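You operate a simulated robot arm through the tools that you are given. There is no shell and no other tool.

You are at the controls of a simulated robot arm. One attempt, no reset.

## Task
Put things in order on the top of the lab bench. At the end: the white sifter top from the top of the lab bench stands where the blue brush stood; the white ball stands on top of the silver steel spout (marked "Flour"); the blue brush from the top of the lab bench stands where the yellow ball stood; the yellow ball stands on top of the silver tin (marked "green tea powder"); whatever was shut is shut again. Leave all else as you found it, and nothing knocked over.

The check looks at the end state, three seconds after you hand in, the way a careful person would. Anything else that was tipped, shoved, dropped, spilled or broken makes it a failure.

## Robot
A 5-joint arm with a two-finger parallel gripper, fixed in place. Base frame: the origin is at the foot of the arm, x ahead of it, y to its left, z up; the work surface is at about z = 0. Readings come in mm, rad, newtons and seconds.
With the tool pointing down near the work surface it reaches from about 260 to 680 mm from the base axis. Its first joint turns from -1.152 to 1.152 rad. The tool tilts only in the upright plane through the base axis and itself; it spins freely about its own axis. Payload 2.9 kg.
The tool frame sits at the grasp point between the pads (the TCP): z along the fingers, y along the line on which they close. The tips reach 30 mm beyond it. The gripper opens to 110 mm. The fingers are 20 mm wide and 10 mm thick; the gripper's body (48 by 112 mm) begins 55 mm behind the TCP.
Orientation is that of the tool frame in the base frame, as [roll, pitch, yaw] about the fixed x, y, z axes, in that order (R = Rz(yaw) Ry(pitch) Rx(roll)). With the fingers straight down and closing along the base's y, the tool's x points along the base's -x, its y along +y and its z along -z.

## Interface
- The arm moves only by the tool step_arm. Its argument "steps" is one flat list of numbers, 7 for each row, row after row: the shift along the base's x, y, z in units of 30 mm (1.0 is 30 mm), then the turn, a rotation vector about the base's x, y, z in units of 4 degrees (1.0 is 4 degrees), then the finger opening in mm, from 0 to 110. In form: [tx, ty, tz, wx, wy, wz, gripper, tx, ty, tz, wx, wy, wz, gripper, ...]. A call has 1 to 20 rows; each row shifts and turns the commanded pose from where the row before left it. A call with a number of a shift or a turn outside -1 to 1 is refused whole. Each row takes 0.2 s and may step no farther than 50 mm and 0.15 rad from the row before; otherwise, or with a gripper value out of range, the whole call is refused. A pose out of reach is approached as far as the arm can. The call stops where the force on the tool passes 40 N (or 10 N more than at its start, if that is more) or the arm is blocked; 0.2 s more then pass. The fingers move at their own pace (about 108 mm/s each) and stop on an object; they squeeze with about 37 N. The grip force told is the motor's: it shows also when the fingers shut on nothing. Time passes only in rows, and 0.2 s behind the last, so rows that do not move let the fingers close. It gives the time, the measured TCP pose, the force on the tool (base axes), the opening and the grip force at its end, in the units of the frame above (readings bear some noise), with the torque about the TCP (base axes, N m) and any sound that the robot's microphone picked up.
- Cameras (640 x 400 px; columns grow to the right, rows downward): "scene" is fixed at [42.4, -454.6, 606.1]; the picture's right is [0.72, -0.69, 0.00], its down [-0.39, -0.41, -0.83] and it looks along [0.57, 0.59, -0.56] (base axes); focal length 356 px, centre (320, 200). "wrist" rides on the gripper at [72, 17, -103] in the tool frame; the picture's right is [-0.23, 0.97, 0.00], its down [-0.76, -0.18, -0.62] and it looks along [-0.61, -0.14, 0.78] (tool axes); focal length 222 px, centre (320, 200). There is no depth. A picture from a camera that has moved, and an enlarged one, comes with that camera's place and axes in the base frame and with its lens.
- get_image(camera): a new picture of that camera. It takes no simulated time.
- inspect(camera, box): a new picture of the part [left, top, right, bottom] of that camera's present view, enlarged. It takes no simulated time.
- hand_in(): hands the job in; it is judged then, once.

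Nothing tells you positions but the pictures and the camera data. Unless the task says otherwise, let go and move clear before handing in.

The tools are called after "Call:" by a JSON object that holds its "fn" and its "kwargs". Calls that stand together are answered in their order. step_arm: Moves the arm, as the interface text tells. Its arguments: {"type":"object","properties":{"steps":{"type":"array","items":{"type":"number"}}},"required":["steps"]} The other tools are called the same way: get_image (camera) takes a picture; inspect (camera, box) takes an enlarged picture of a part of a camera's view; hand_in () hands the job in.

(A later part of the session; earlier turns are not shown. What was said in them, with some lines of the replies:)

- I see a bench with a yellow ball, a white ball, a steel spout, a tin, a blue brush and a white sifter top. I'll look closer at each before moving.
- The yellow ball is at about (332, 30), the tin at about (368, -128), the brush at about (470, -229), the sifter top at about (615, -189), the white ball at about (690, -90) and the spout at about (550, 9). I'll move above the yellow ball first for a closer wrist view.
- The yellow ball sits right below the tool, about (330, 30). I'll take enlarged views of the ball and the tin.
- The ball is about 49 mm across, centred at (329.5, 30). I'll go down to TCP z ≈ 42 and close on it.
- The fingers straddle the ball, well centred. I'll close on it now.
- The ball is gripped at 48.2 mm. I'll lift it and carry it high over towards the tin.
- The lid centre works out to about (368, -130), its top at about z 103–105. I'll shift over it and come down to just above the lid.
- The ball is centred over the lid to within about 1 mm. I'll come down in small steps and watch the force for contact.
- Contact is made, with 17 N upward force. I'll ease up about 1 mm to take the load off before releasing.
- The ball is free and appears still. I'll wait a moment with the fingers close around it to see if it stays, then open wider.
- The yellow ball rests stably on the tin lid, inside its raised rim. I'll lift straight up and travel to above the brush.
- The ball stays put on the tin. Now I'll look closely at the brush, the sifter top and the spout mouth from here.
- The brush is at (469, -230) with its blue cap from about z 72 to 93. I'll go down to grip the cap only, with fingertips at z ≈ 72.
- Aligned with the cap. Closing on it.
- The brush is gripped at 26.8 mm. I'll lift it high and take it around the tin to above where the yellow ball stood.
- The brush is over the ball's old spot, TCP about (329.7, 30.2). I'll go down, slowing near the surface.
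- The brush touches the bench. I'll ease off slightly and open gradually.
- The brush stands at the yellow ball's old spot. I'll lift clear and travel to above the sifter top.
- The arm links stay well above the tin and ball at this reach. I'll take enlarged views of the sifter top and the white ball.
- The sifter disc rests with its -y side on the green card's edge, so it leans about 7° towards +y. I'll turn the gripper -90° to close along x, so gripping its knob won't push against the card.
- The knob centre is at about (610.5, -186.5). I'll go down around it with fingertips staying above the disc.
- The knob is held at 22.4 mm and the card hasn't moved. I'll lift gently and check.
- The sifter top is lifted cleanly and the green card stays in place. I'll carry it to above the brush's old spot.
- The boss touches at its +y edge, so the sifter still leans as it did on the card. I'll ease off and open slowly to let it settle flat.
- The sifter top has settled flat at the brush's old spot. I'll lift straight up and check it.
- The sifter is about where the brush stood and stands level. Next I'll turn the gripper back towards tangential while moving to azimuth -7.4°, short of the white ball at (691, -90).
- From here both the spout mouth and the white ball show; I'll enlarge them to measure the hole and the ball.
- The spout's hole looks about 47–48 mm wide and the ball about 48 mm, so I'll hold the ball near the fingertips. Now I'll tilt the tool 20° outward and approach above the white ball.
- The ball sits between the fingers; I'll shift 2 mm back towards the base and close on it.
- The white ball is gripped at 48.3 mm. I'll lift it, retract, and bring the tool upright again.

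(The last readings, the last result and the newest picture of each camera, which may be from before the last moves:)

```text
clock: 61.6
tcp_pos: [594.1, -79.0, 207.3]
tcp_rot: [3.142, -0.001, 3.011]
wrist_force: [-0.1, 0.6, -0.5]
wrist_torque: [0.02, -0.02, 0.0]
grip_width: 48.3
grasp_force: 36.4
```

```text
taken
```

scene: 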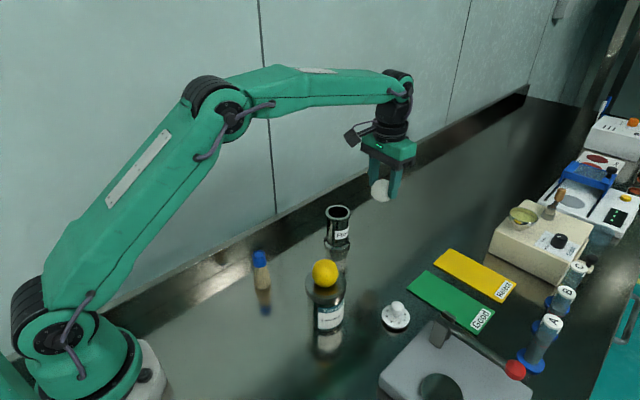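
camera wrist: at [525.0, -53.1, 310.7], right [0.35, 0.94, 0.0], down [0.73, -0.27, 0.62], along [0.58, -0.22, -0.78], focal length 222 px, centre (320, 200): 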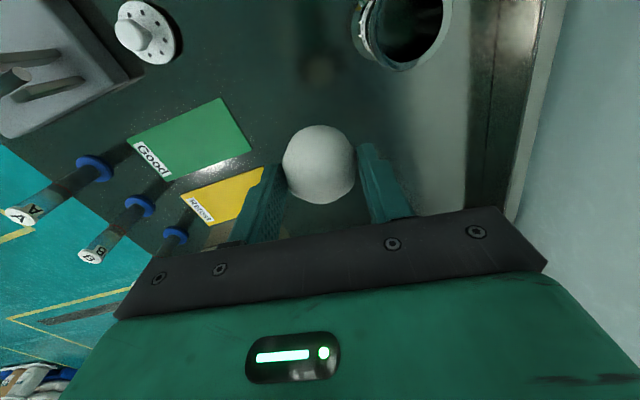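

The ball is held upright now. I'll move over towards the spout and locate its rim.

Call:
{"fn": "step_arm", "kwargs": {"steps": [-0.36, 0.733, 0, 0, 0, 0, 40, -0.36, 0.733, 0, 0, 0, 0, 40, -0.36, 0.733, 0, 0, 0, 0, 40, -0.36, 0.733, 0, 0, 0, 0, 40, 0, 0, 0, 0, 0, 0, 40, 0, 0, 0, 0, 0, 0, 40]}}

Call:
{"fn": "get_image", "kwargs": {"camera": "wrist"}}

Call:
{"fn": "inspect", "kwargs": {"camera": "wrist", "box": [240, 60, 400, 180]}}

Call:
{"fn": "inspect", "kwargs": {"camera": "scene", "box": [300, 150, 400, 260]}}

```text
clock: 63.0
tcp_pos: [553.1, 10.1, 208.5]
tcp_rot: [-3.14, 0.0, 3.012]
wrist_force: [-0.5, -0.1, -0.6]
wrist_torque: [0.02, -0.03, -0.01]
grip_width: 48.3
grasp_force: 36.3
```

```text
taken
camera wrist: at [483.4, 36.1, 310.9], right [0.35, 0.94, 0.0], down [0.73, -0.27, 0.62], along [0.58, -0.22, -0.78], focal length 222 px, centre (320, 200)
```

wrist: 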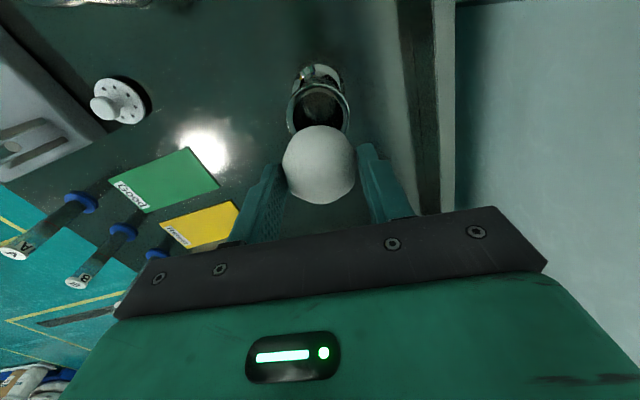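

```text
3.33 times, centred on (320, 120) of wrist
camera zoom: at [483.4, 36.1, 310.9], right [0.35, 0.94, 0.0], down [0.73, -0.27, 0.62], along [0.58, -0.22, -0.78], focal length 740 px, centre (320, 467)
```

zoom: 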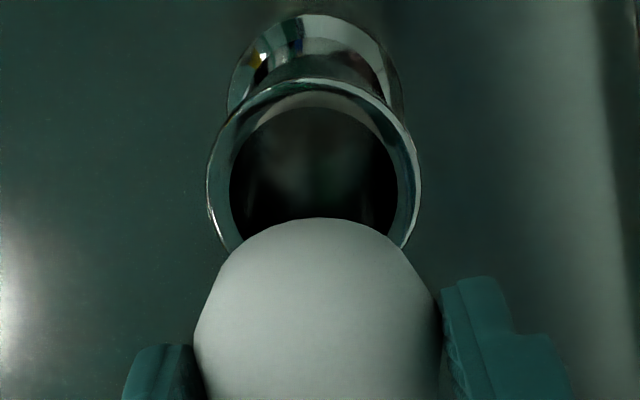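

```text
3.64 times, centred on (350, 205) of scene
camera zoom: at [42.4, -454.6, 606.1], right [0.72, -0.69, 0.0], down [-0.39, -0.41, -0.83], along [0.57, 0.59, -0.56], focal length 1293 px, centre (211, 182)
```

zoom: 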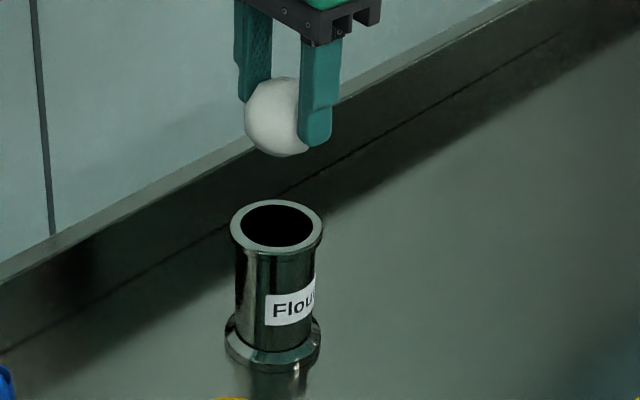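

The rim centre is at about (549, 9.5) with its top near z 100, and the ball is within 2 mm of it. I'll correct that and lower to just above the rim.

Call:
{"fn": "step_arm", "kwargs": {"steps": [-0.057, -0.013, -0.6, 0, 0, 0, 40, 0, 0, -0.6, 0, 0, 0, 40, 0, 0, -0.4, 0, 0, 0, 40, 0, 0, 0, 0, 0, 0, 40, 0, 0, 0, 0, 0, 0, 40]}}

Call:
{"fn": "inspect", "kwargs": {"camera": "wrist", "box": [240, 60, 400, 180]}}

Call:
{"fn": "inspect", "kwargs": {"camera": "scene", "box": [310, 170, 370, 230]}}

```text
clock: 64.2
tcp_pos: [550.7, 9.8, 160.2]
tcp_rot: [3.14, 0.0, 3.012]
wrist_force: [0.4, -0.2, -1.2]
wrist_torque: [-0.02, -0.04, 0.0]
grip_width: 48.1
grasp_force: 36.7
```

```text
3.33 times, centred on (320, 120) of wrist
camera zoom: at [481.0, 34.7, 262.5], right [0.35, 0.94, 0.0], down [0.73, -0.27, 0.62], along [0.58, -0.22, -0.78], focal length 740 px, centre (320, 467)
```

zoom: 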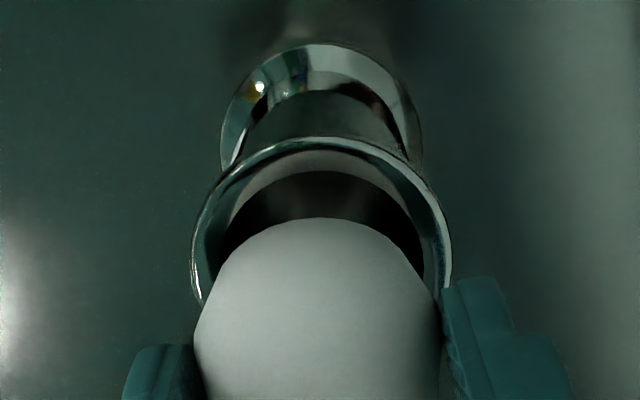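

```text
6.67 times, centred on (340, 200) of scene
camera zoom: at [42.4, -454.6, 606.1], right [0.72, -0.69, 0.0], down [-0.39, -0.41, -0.83], along [0.57, 0.59, -0.56], focal length 2370 px, centre (187, 200)
```

zoom: 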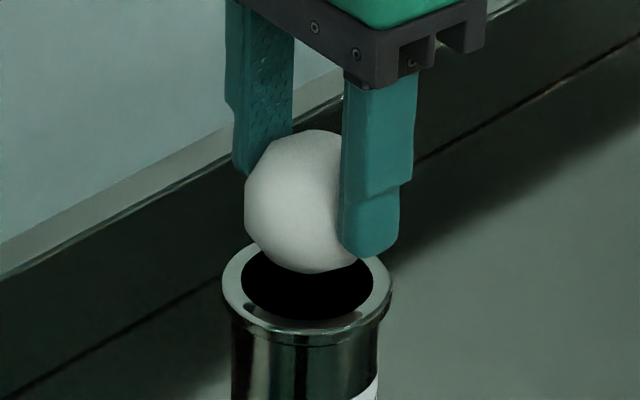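

Nearly centred; I'll make a small correction and lower in small steps while watching the force.

Call:
{"fn": "step_arm", "kwargs": {"steps": [-0.025, 0.027, -0.2, 0, 0, 0, 40, 0, 0, 0, 0, 0, 0, 40]}}

Call:
{"fn": "step_arm", "kwargs": {"steps": [0, 0, -0.07, 0, 0, 0, 40, 0, 0, 0, 0, 0, 0, 40]}}

Call:
{"fn": "step_arm", "kwargs": {"steps": [0, 0, -0.06, 0, 0, 0, 40, 0, 0, 0, 0, 0, 0, 40]}}

Call:
{"fn": "inspect", "kwargs": {"camera": "scene", "box": [310, 170, 370, 230]}}

```text
clock: 64.8
tcp_pos: [549.2, 10.7, 154.3]
tcp_rot: [3.141, -0.001, 3.011]
wrist_force: [-0.5, -0.5, -0.8]
wrist_torque: [-0.01, 0.03, -0.03]
grip_width: 48.4
grasp_force: 36.9
```

```text
clock: 65.4
tcp_pos: [550.0, 8.7, 151.6]
tcp_rot: [3.14, 0.0, 3.014]
wrist_force: [-0.9, 0.6, -1.4]
wrist_torque: [0.0, 0.03, 0.0]
grip_width: 48.3
grasp_force: 37.0
```

```text
clock: 66.0
tcp_pos: [549.5, 9.7, 151.6]
tcp_rot: [-3.142, -0.001, 3.011]
wrist_force: [-0.3, -0.8, 1.1]
wrist_torque: [-0.04, 0.02, 0.01]
grip_width: 48.2
grasp_force: 36.6
```

```text
6.67 times, centred on (340, 200) of scene
camera zoom: at [42.4, -454.6, 606.1], right [0.72, -0.69, 0.0], down [-0.39, -0.41, -0.83], along [0.57, 0.59, -0.56], focal length 2370 px, centre (187, 200)
```

zoom: 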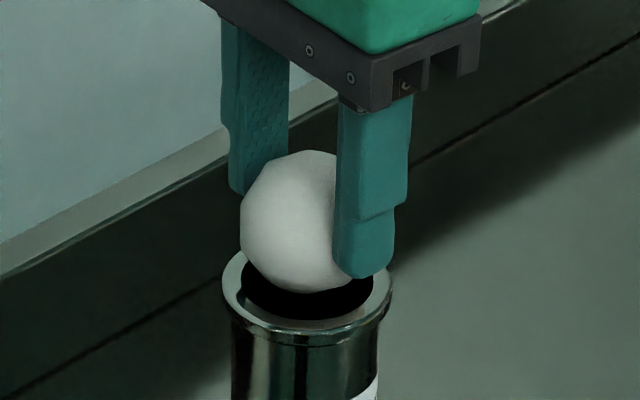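

Call:
{"fn": "step_arm", "kwargs": {"steps": [0, 0, -0.05, 0, 0, 0, 40, 0, 0, 0, 0, 0, 0, 40]}}

Call:
{"fn": "step_arm", "kwargs": {"steps": [0, 0, -0.05, 0, 0, 0, 40, 0, 0, 0, 0, 0, 0, 40]}}

Call:
{"fn": "inspect", "kwargs": {"camera": "scene", "box": [310, 170, 370, 230]}}

```text
clock: 66.6
tcp_pos: [550.3, 9.7, 152.1]
tcp_rot: [3.14, 0.003, 3.011]
wrist_force: [-3.9, 1.3, 13.7]
wrist_torque: [0.05, 0.19, 0.0]
grip_width: 48.4
grasp_force: 36.4
```

```text
clock: 67.2
tcp_pos: [550.1, 8.4, 150.5]
tcp_rot: [-3.141, 0.005, 3.01]
wrist_force: [-3.7, 6.9, 30.2]
wrist_torque: [0.36, 0.15, 0.01]
grip_width: 48.3
grasp_force: 37.2
```

```text
6.67 times, centred on (340, 200) of scene
camera zoom: at [42.2, -454.6, 606.1], right [0.72, -0.69, 0.0], down [-0.39, -0.41, -0.83], along [0.57, 0.59, -0.56], focal length 2370 px, centre (187, 200)
```

zoom: 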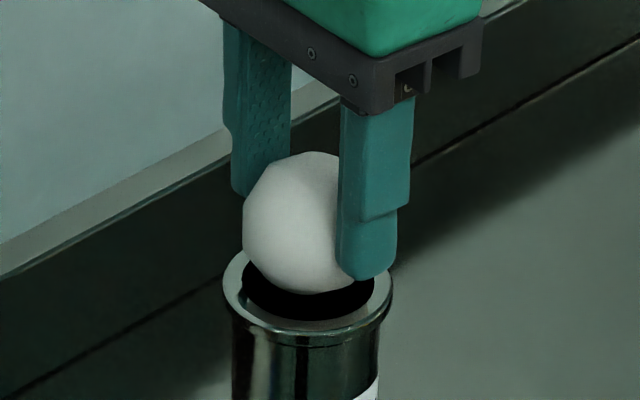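

The spout's top is solid: contact at about z 101 under the ball. I picked the ball with the tool tilted 20°, so I'll lift slightly and tilt back to 20° to set it down in its original resting orientation.

Call:
{"fn": "step_arm", "kwargs": {"steps": [0, 0, 0.5, 0, 0, 0, 40, 0, 0, 0.6, 0, 0, 0, 40, 0, 0, 0, 0, 0, 0.703, 40, 0, 0, 0, 0, 0, 0.703, 40, 0, 0, 0, 0, 0, 0.703, 40, -0.055, 0, 0, 0.0176, -1, 0, 40, -0.055, 0, 0, 0.0176, -1, 0, 40, -0.055, 0, 0, 0.0176, -1, 0, 40, -0.055, 0, 0, 0.0176, -1, 0, 40, -0.055, 0, 0, 0.0176, -1, 0, 40, 0, 0, 0, 0, 0, 0, 40, 0, 0, 0, 0, 0, 0, 40]}}

Call:
{"fn": "get_image", "kwargs": {"camera": "wrist"}}

Call:
{"fn": "inspect", "kwargs": {"camera": "wrist", "box": [240, 60, 400, 180]}}

Call:
{"fn": "inspect", "kwargs": {"camera": "scene", "box": [310, 160, 370, 240]}}

```text
clock: 69.8
tcp_pos: [541.8, 9.0, 180.5]
tcp_rot: [3.141, 0.35, -3.124]
wrist_force: [0.3, -0.1, 0.0]
wrist_torque: [0.01, 0.03, 0.02]
grip_width: 48.2
grasp_force: 37.1
```

```text
taken
camera wrist: at [437.5, 24.1, 252.4], right [0.2, 0.98, 0.08], down [0.5, -0.17, 0.85], along [0.84, -0.13, -0.53], focal length 222 px, centre (320, 200)
```

wrist: 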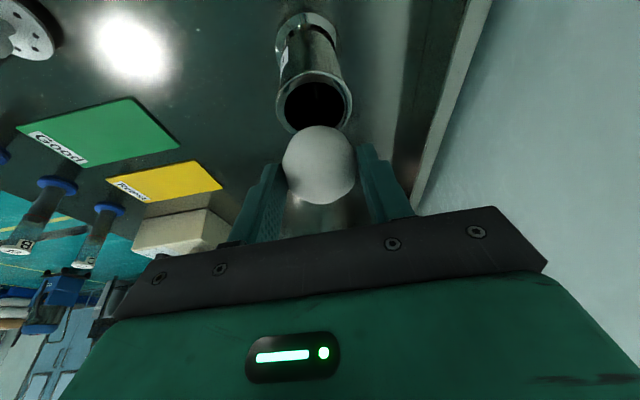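

```text
3.33 times, centred on (320, 120) of wrist
camera zoom: at [437.5, 24.1, 252.4], right [0.2, 0.98, 0.08], down [0.5, -0.17, 0.85], along [0.84, -0.13, -0.53], focal length 740 px, centre (320, 467)
```

zoom: 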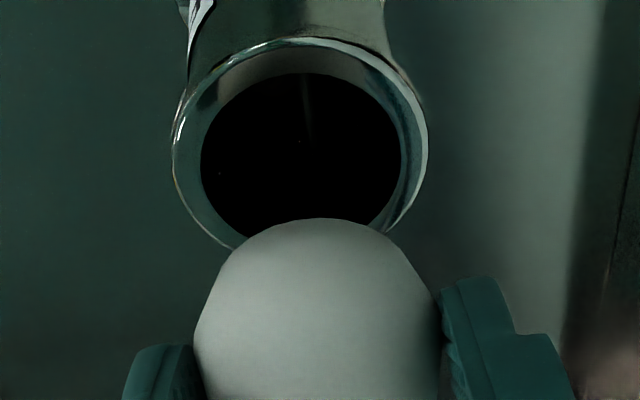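

```text
5.00 times, centred on (340, 200) of scene
camera zoom: at [42.4, -454.6, 606.1], right [0.72, -0.69, 0.0], down [-0.39, -0.41, -0.83], along [0.57, 0.59, -0.56], focal length 1778 px, centre (220, 200)
```

zoom: 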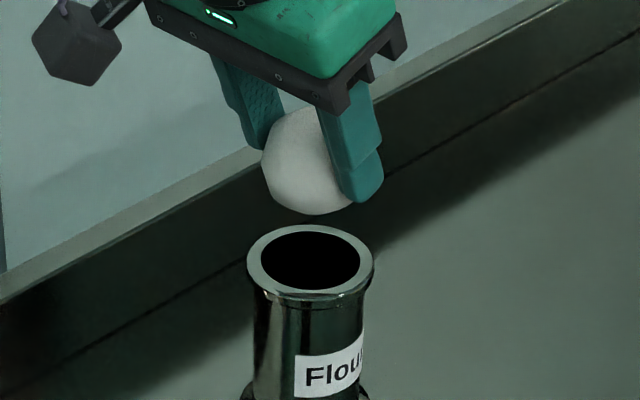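

Ball and rim are centred within about 1 mm in both views. I'll lower to just above contact, then in ~1 mm steps.

Call:
{"fn": "step_arm", "kwargs": {"steps": [-0.01, 0, -0.5, 0, 0, 0, 40, 0, 0, -0.4, 0, 0, 0, 40, 0, 0, 0, 0, 0, 0, 40, 0, 0, 0, 0, 0, 0, 40]}}

Call:
{"fn": "step_arm", "kwargs": {"steps": [0, 0, -0.05, 0, 0, 0, 40, 0, 0, 0, 0, 0, 0, 40]}}

Call:
{"fn": "step_arm", "kwargs": {"steps": [0, 0, -0.04, 0, 0, 0, 40, 0, 0, 0, 0, 0, 0, 40]}}

Call:
{"fn": "inspect", "kwargs": {"camera": "scene", "box": [310, 170, 370, 230]}}

```text
clock: 70.8
tcp_pos: [542.4, 9.7, 153.4]
tcp_rot: [-3.141, 0.35, -3.123]
wrist_force: [0.2, 0.5, -0.1]
wrist_torque: [0.01, 0.02, -0.01]
grip_width: 48.3
grasp_force: 37.0
```

```text
clock: 71.4
tcp_pos: [543.0, 10.3, 152.0]
tcp_rot: [-3.141, 0.348, -3.123]
wrist_force: [0.5, -0.1, -1.2]
wrist_torque: [-0.01, 0.02, -0.01]
grip_width: 48.3
grasp_force: 37.1
```

```text
clock: 72.0
tcp_pos: [541.0, 9.3, 150.9]
tcp_rot: [-3.141, 0.348, -3.124]
wrist_force: [-0.2, 0.6, 0.1]
wrist_torque: [-0.04, 0.0, 0.0]
grip_width: 48.3
grasp_force: 36.7
```

```text
6.67 times, centred on (340, 200) of scene
camera zoom: at [42.4, -454.6, 606.1], right [0.72, -0.69, 0.0], down [-0.39, -0.41, -0.83], along [0.57, 0.59, -0.56], focal length 2370 px, centre (187, 200)
```

zoom: 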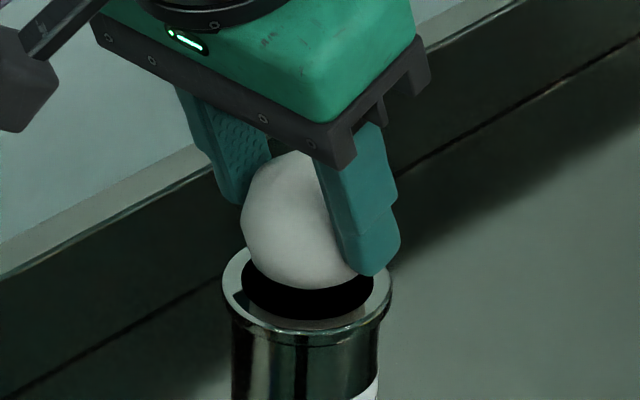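

Call:
{"fn": "step_arm", "kwargs": {"steps": [0, 0, -0.03, 0, 0, 0, 40, 0, 0, 0, 0, 0, 0, 40]}}

Call:
{"fn": "step_arm", "kwargs": {"steps": [0, 0, -0.03, 0, 0, 0, 40, 0, 0, 0, 0, 0, 0, 40]}}

```text
clock: 72.6
tcp_pos: [541.8, 9.9, 150.4]
tcp_rot: [3.141, 0.35, -3.124]
wrist_force: [-0.1, 0.3, -0.3]
wrist_torque: [0.05, -0.01, -0.01]
grip_width: 48.5
grasp_force: 36.9
```

```text
clock: 73.2
tcp_pos: [541.5, 9.7, 148.4]
tcp_rot: [3.141, 0.348, -3.123]
wrist_force: [-0.2, -0.6, -1.0]
wrist_torque: [0.02, 0.02, 0.0]
grip_width: 48.3
grasp_force: 36.9
```

Call:
{"fn": "step_arm", "kwargs": {"steps": [0, 0, -0.03, 0, 0, 0, 40, 0, 0, 0, 0, 0, 0, 40]}}

Call:
{"fn": "inspect", "kwargs": {"camera": "scene", "box": [310, 170, 370, 230]}}

```text
clock: 73.8
tcp_pos: [541.9, 9.1, 147.4]
tcp_rot: [-3.141, 0.35, -3.126]
wrist_force: [-0.3, 0.1, -1.0]
wrist_torque: [0.02, 0.0, 0.0]
grip_width: 48.5
grasp_force: 36.7
```

```text
6.67 times, centred on (340, 200) of scene
camera zoom: at [42.4, -454.6, 606.1], right [0.72, -0.69, 0.0], down [-0.39, -0.41, -0.83], along [0.57, 0.59, -0.56], focal length 2370 px, centre (187, 200)
```

zoom: 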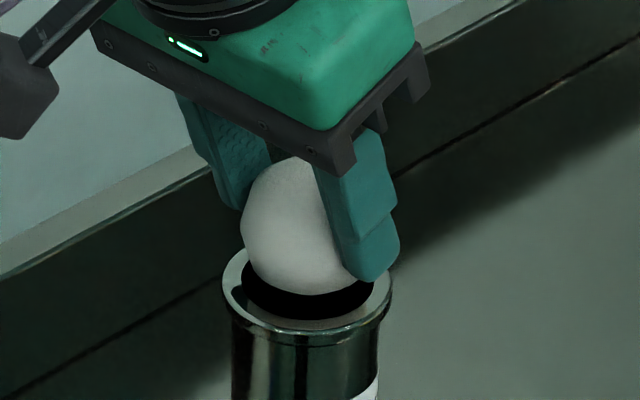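

Call:
{"fn": "step_arm", "kwargs": {"steps": [0, 0, -0.03, 0, 0, 0, 40, 0, 0, 0, 0, 0, 0, 40]}}

Call:
{"fn": "step_arm", "kwargs": {"steps": [0, 0, -0.02, 0, 0, 0, 40, 0, 0, 0, 0, 0, 0, 40]}}

```text
clock: 74.4
tcp_pos: [541.5, 8.8, 148.1]
tcp_rot: [3.141, 0.351, -3.123]
wrist_force: [-1.0, 1.5, 2.4]
wrist_torque: [0.0, 0.02, -0.02]
grip_width: 48.1
grasp_force: 37.0
```

```text
clock: 75.0
tcp_pos: [542.2, 10.4, 147.8]
tcp_rot: [-3.141, 0.35, -3.124]
wrist_force: [-0.7, 0.2, 5.5]
wrist_torque: [-0.04, 0.02, 0.01]
grip_width: 48.0
grasp_force: 36.7
```

Gentle contact at 5.5 N. I'll ease off slightly and open the fingers slowly.

Call:
{"fn": "step_arm", "kwargs": {"steps": [0, 0, 0.01, 0, 0, 0, 40, 0, 0, 0, 0, 0, 0, 48, 0, 0, 0, 0, 0, 0, 49, 0, 0, 0, 0, 0, 0, 50, 0, 0, 0, 0, 0, 0, 51, 0, 0, 0, 0, 0, 0, 52, 0, 0, 0, 0, 0, 0, 52, 0, 0, 0, 0, 0, 0, 52]}}

Call:
{"fn": "inspect", "kwargs": {"camera": "scene", "box": [310, 170, 370, 230]}}

Call:
{"fn": "inspect", "kwargs": {"camera": "wrist", "box": [240, 100, 400, 220]}}

```text
clock: 76.8
tcp_pos: [542.5, 8.8, 146.5]
tcp_rot: [-3.142, 0.349, -3.124]
wrist_force: [-0.3, -0.6, 1.7]
wrist_torque: [0.02, -0.02, 0.02]
grip_width: 51.9
grasp_force: 0.1
```

```text
6.67 times, centred on (340, 200) of scene
camera zoom: at [42.4, -454.6, 606.1], right [0.72, -0.69, 0.0], down [-0.39, -0.41, -0.83], along [0.57, 0.59, -0.56], focal length 2370 px, centre (187, 200)
```

zoom: 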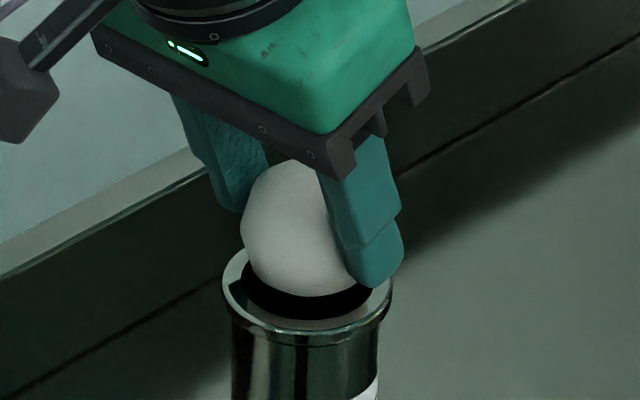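

```text
3.33 times, centred on (320, 160) of wrist
camera zoom: at [437.5, 24.1, 218.3], right [0.2, 0.98, 0.08], down [0.51, -0.17, 0.85], along [0.84, -0.13, -0.53], focal length 740 px, centre (320, 333)
```

zoom: 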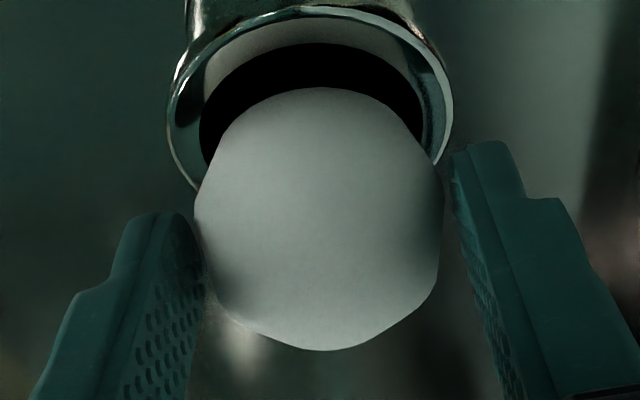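

The ball is free and still. I'll widen step by step and watch it.

Call:
{"fn": "step_arm", "kwargs": {"steps": [0, 0, 0, 0, 0, 0, 54, 0, 0, 0, 0, 0, 0, 56, 0, 0, 0, 0, 0, 0, 58, 0, 0, 0, 0, 0, 0, 60, 0, 0, 0, 0, 0, 0, 62, 0, 0, 0, 0, 0, 0, 64, 0, 0, 0, 0, 0, 0, 64, 0, 0, 0, 0, 0, 0, 64]}}

Call:
{"fn": "inspect", "kwargs": {"camera": "scene", "box": [310, 170, 370, 230]}}

Call:
{"fn": "inspect", "kwargs": {"camera": "wrist", "box": [240, 100, 400, 220]}}

```text
clock: 78.6
tcp_pos: [541.5, 10.3, 146.0]
tcp_rot: [-3.141, 0.351, -3.125]
wrist_force: [-0.4, -1.1, 0.2]
wrist_torque: [-0.01, -0.01, -0.01]
grip_width: 64.0
grasp_force: 0.0
```

```text
6.67 times, centred on (340, 200) of scene
camera zoom: at [42.4, -454.6, 606.1], right [0.72, -0.69, 0.0], down [-0.39, -0.41, -0.83], along [0.57, 0.59, -0.56], focal length 2370 px, centre (187, 200)
```

zoom: 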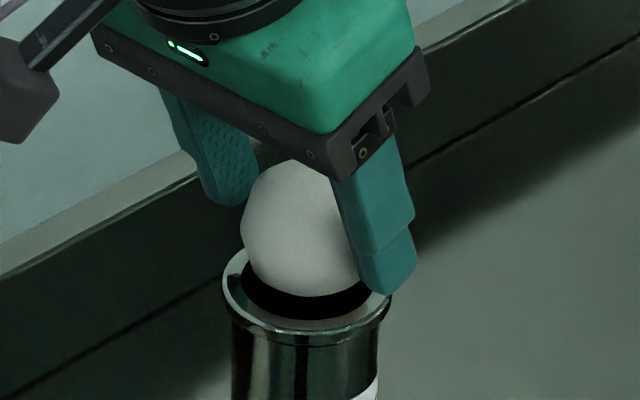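

```text
3.33 times, centred on (320, 160) of wrist
camera zoom: at [437.5, 24.1, 218.3], right [0.2, 0.98, 0.08], down [0.51, -0.17, 0.85], along [0.84, -0.13, -0.53], focal length 740 px, centre (320, 333)
```

zoom: 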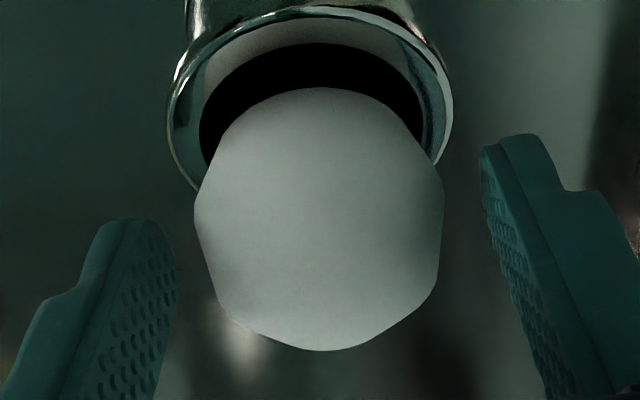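

The white ball rests on the spout. I'll withdraw along the tool axis and bring the tool upright, clear of everything.

Call:
{"fn": "step_arm", "kwargs": {"steps": [0, 0, 0, 0, 0, 0, 72, 0, 0, 0, 0, 0, 0, 78, -0.1, 0, 0.28, 0, 0, 0, 78, -0.2, 0, 0.56, 0, 0, 0, 78, -0.3, 0, 0.85, 0, 0, 0, 78, -0.3, 0, 0.85, 0, 0, 0, 78, -0.3, 0, 0.85, 0, 0, 0, 78, -0.5, 0, 0.85, -0.0176, 1, 0, 78, -0.5, 0, 0.5, -0.0176, 1, 0, 78, -0.5, 0, 0, -0.0176, 1, 0, 78, -0.5, 0, 0, -0.0176, 1, 0, 78, -0.5, 0, 0, -0.0176, 1, 0, 78, 0, 0, 0, 0, 0, 0, 78]}}

Call:
{"fn": "get_image", "kwargs": {"camera": "scene"}}

Call:
{"fn": "get_image", "kwargs": {"camera": "wrist"}}

```text
clock: 81.4
tcp_pos: [429.9, 10.1, 290.0]
tcp_rot: [-3.141, 0.0, -3.125]
wrist_force: [0.4, 0.0, 0.1]
wrist_torque: [0.04, 0.02, -0.01]
grip_width: 78.1
grasp_force: 0.1
```

```text
taken
```

scene: 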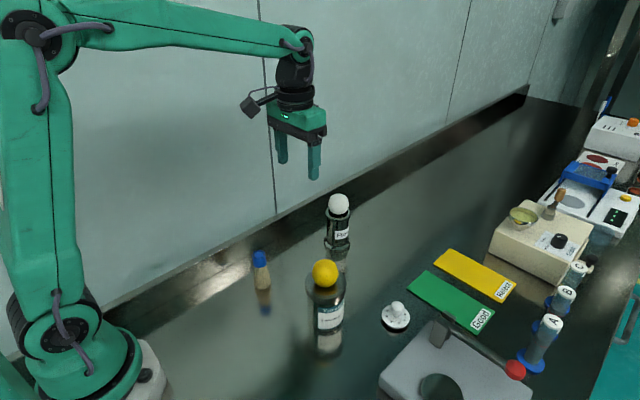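

```text
taken
camera wrist: at [357.0, 25.1, 392.2], right [0.21, 0.98, 0.0], down [0.77, -0.16, 0.62], along [0.61, -0.13, -0.78], focal length 222 px, centre (320, 200)
```

wrist: 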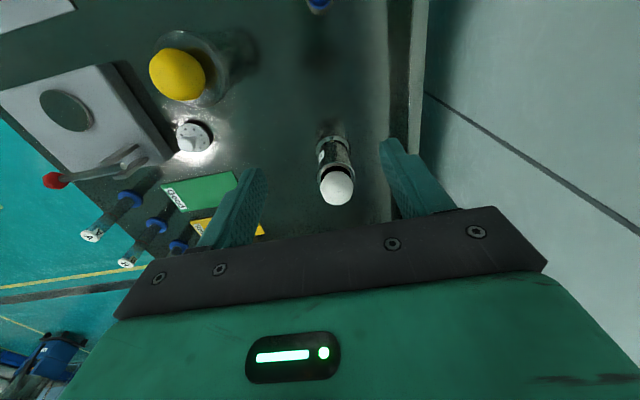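

All four objects look placed. I'll do a final close check of each, comparing with the first pictures.

Call:
{"fn": "inspect", "kwargs": {"camera": "scene", "box": [370, 210, 530, 310]}}

Call:
{"fn": "inspect", "kwargs": {"camera": "scene", "box": [230, 190, 390, 290]}}

Call:
{"fn": "inspect", "kwargs": {"camera": "scene", "box": [290, 250, 450, 350]}}

Call:
{"fn": "inspect", "kwargs": {"camera": "scene", "box": [370, 280, 562, 400]}}

```text
4.00 times, centred on (450, 260) of scene
camera zoom: at [42.4, -454.6, 606.1], right [0.72, -0.69, 0.0], down [-0.39, -0.41, -0.83], along [0.57, 0.59, -0.56], focal length 1422 px, centre (-200, -40)
```

zoom: 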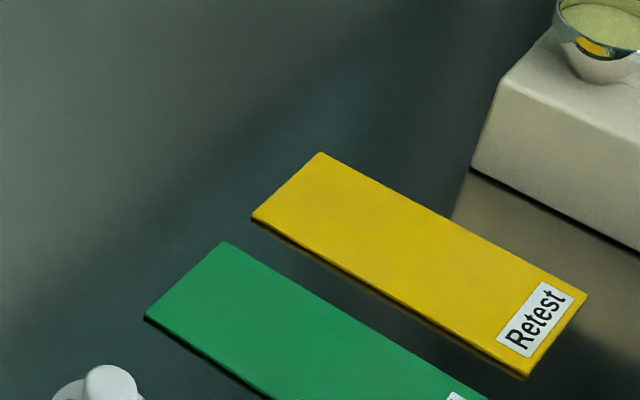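

```text
4.00 times, centred on (310, 240) of scene
camera zoom: at [42.4, -454.6, 606.1], right [0.72, -0.69, 0.0], down [-0.39, -0.41, -0.83], along [0.57, 0.59, -0.56], focal length 1422 px, centre (360, 40)
```

zoom: 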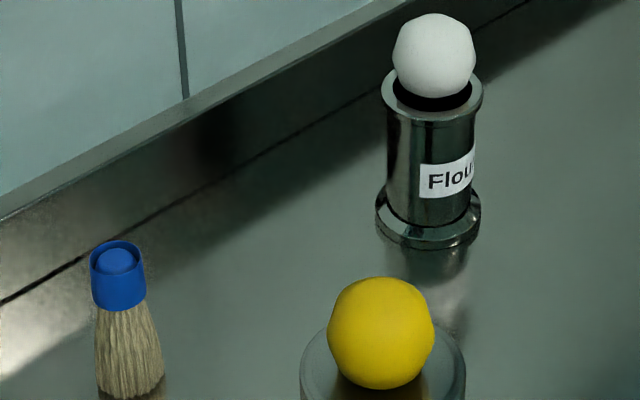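

```text
4.00 times, centred on (370, 300) of scene
camera zoom: at [42.4, -454.6, 606.1], right [0.72, -0.69, 0.0], down [-0.39, -0.41, -0.83], along [0.57, 0.59, -0.56], focal length 1422 px, centre (120, -200)
```

zoom: 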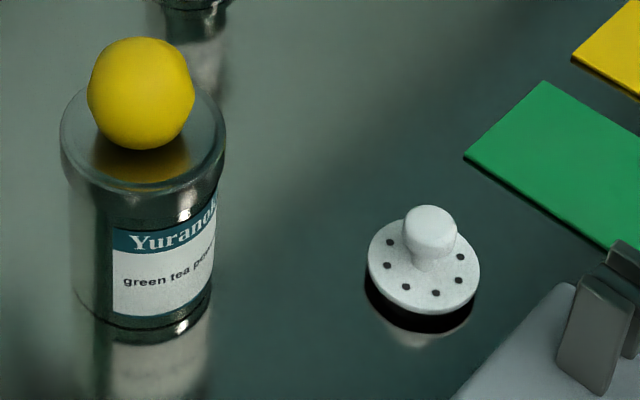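

```text
3.33 times, centred on (466, 340) of scene
camera zoom: at [42.4, -454.6, 606.1], right [0.72, -0.69, 0.0], down [-0.39, -0.41, -0.83], along [0.57, 0.59, -0.56], focal length 1185 px, centre (-167, -267)
```

zoom: 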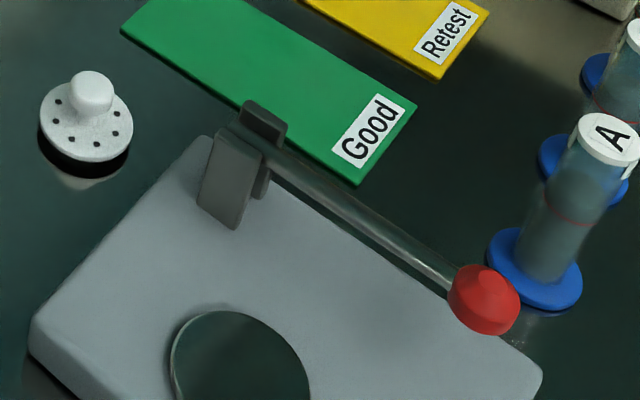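

Every item is where it should be: the yellow ball on the tin, the white ball on the spout, the brush at the yellow ball's spot and the sifter top at the brush's spot. The cards and the other equipment haven't moved, nothing was opened and the arm is clear, so I'm handing in.

Call:
{"fn": "hand_in", "kwargs": {}}

```text
The job is handed in.
```

I finished the job and handed it in. In the last pictures everything is where you asked, within a few millimetres; the result of the check has not come back.

- **Yellow ball:** it rests on the tin's lid, inside the raised rim.
- **Blue brush:** it stands upright where the yellow ball was.
- **Sifter top:** it stands flat, about 2–3 mm off where the brush was. At the start it leaned on the edge of the green card; it now sits level on the bench.
- **White ball:** it rests on the steel spout. The spout's dark mouth turned out to be solid, so the ball sits on top of it rather than sinking in.

The cards and the other equipment look the same as in the first pictures. I opened nothing, so nothing needed shutting. The arm had let go and was clear before I handed in.
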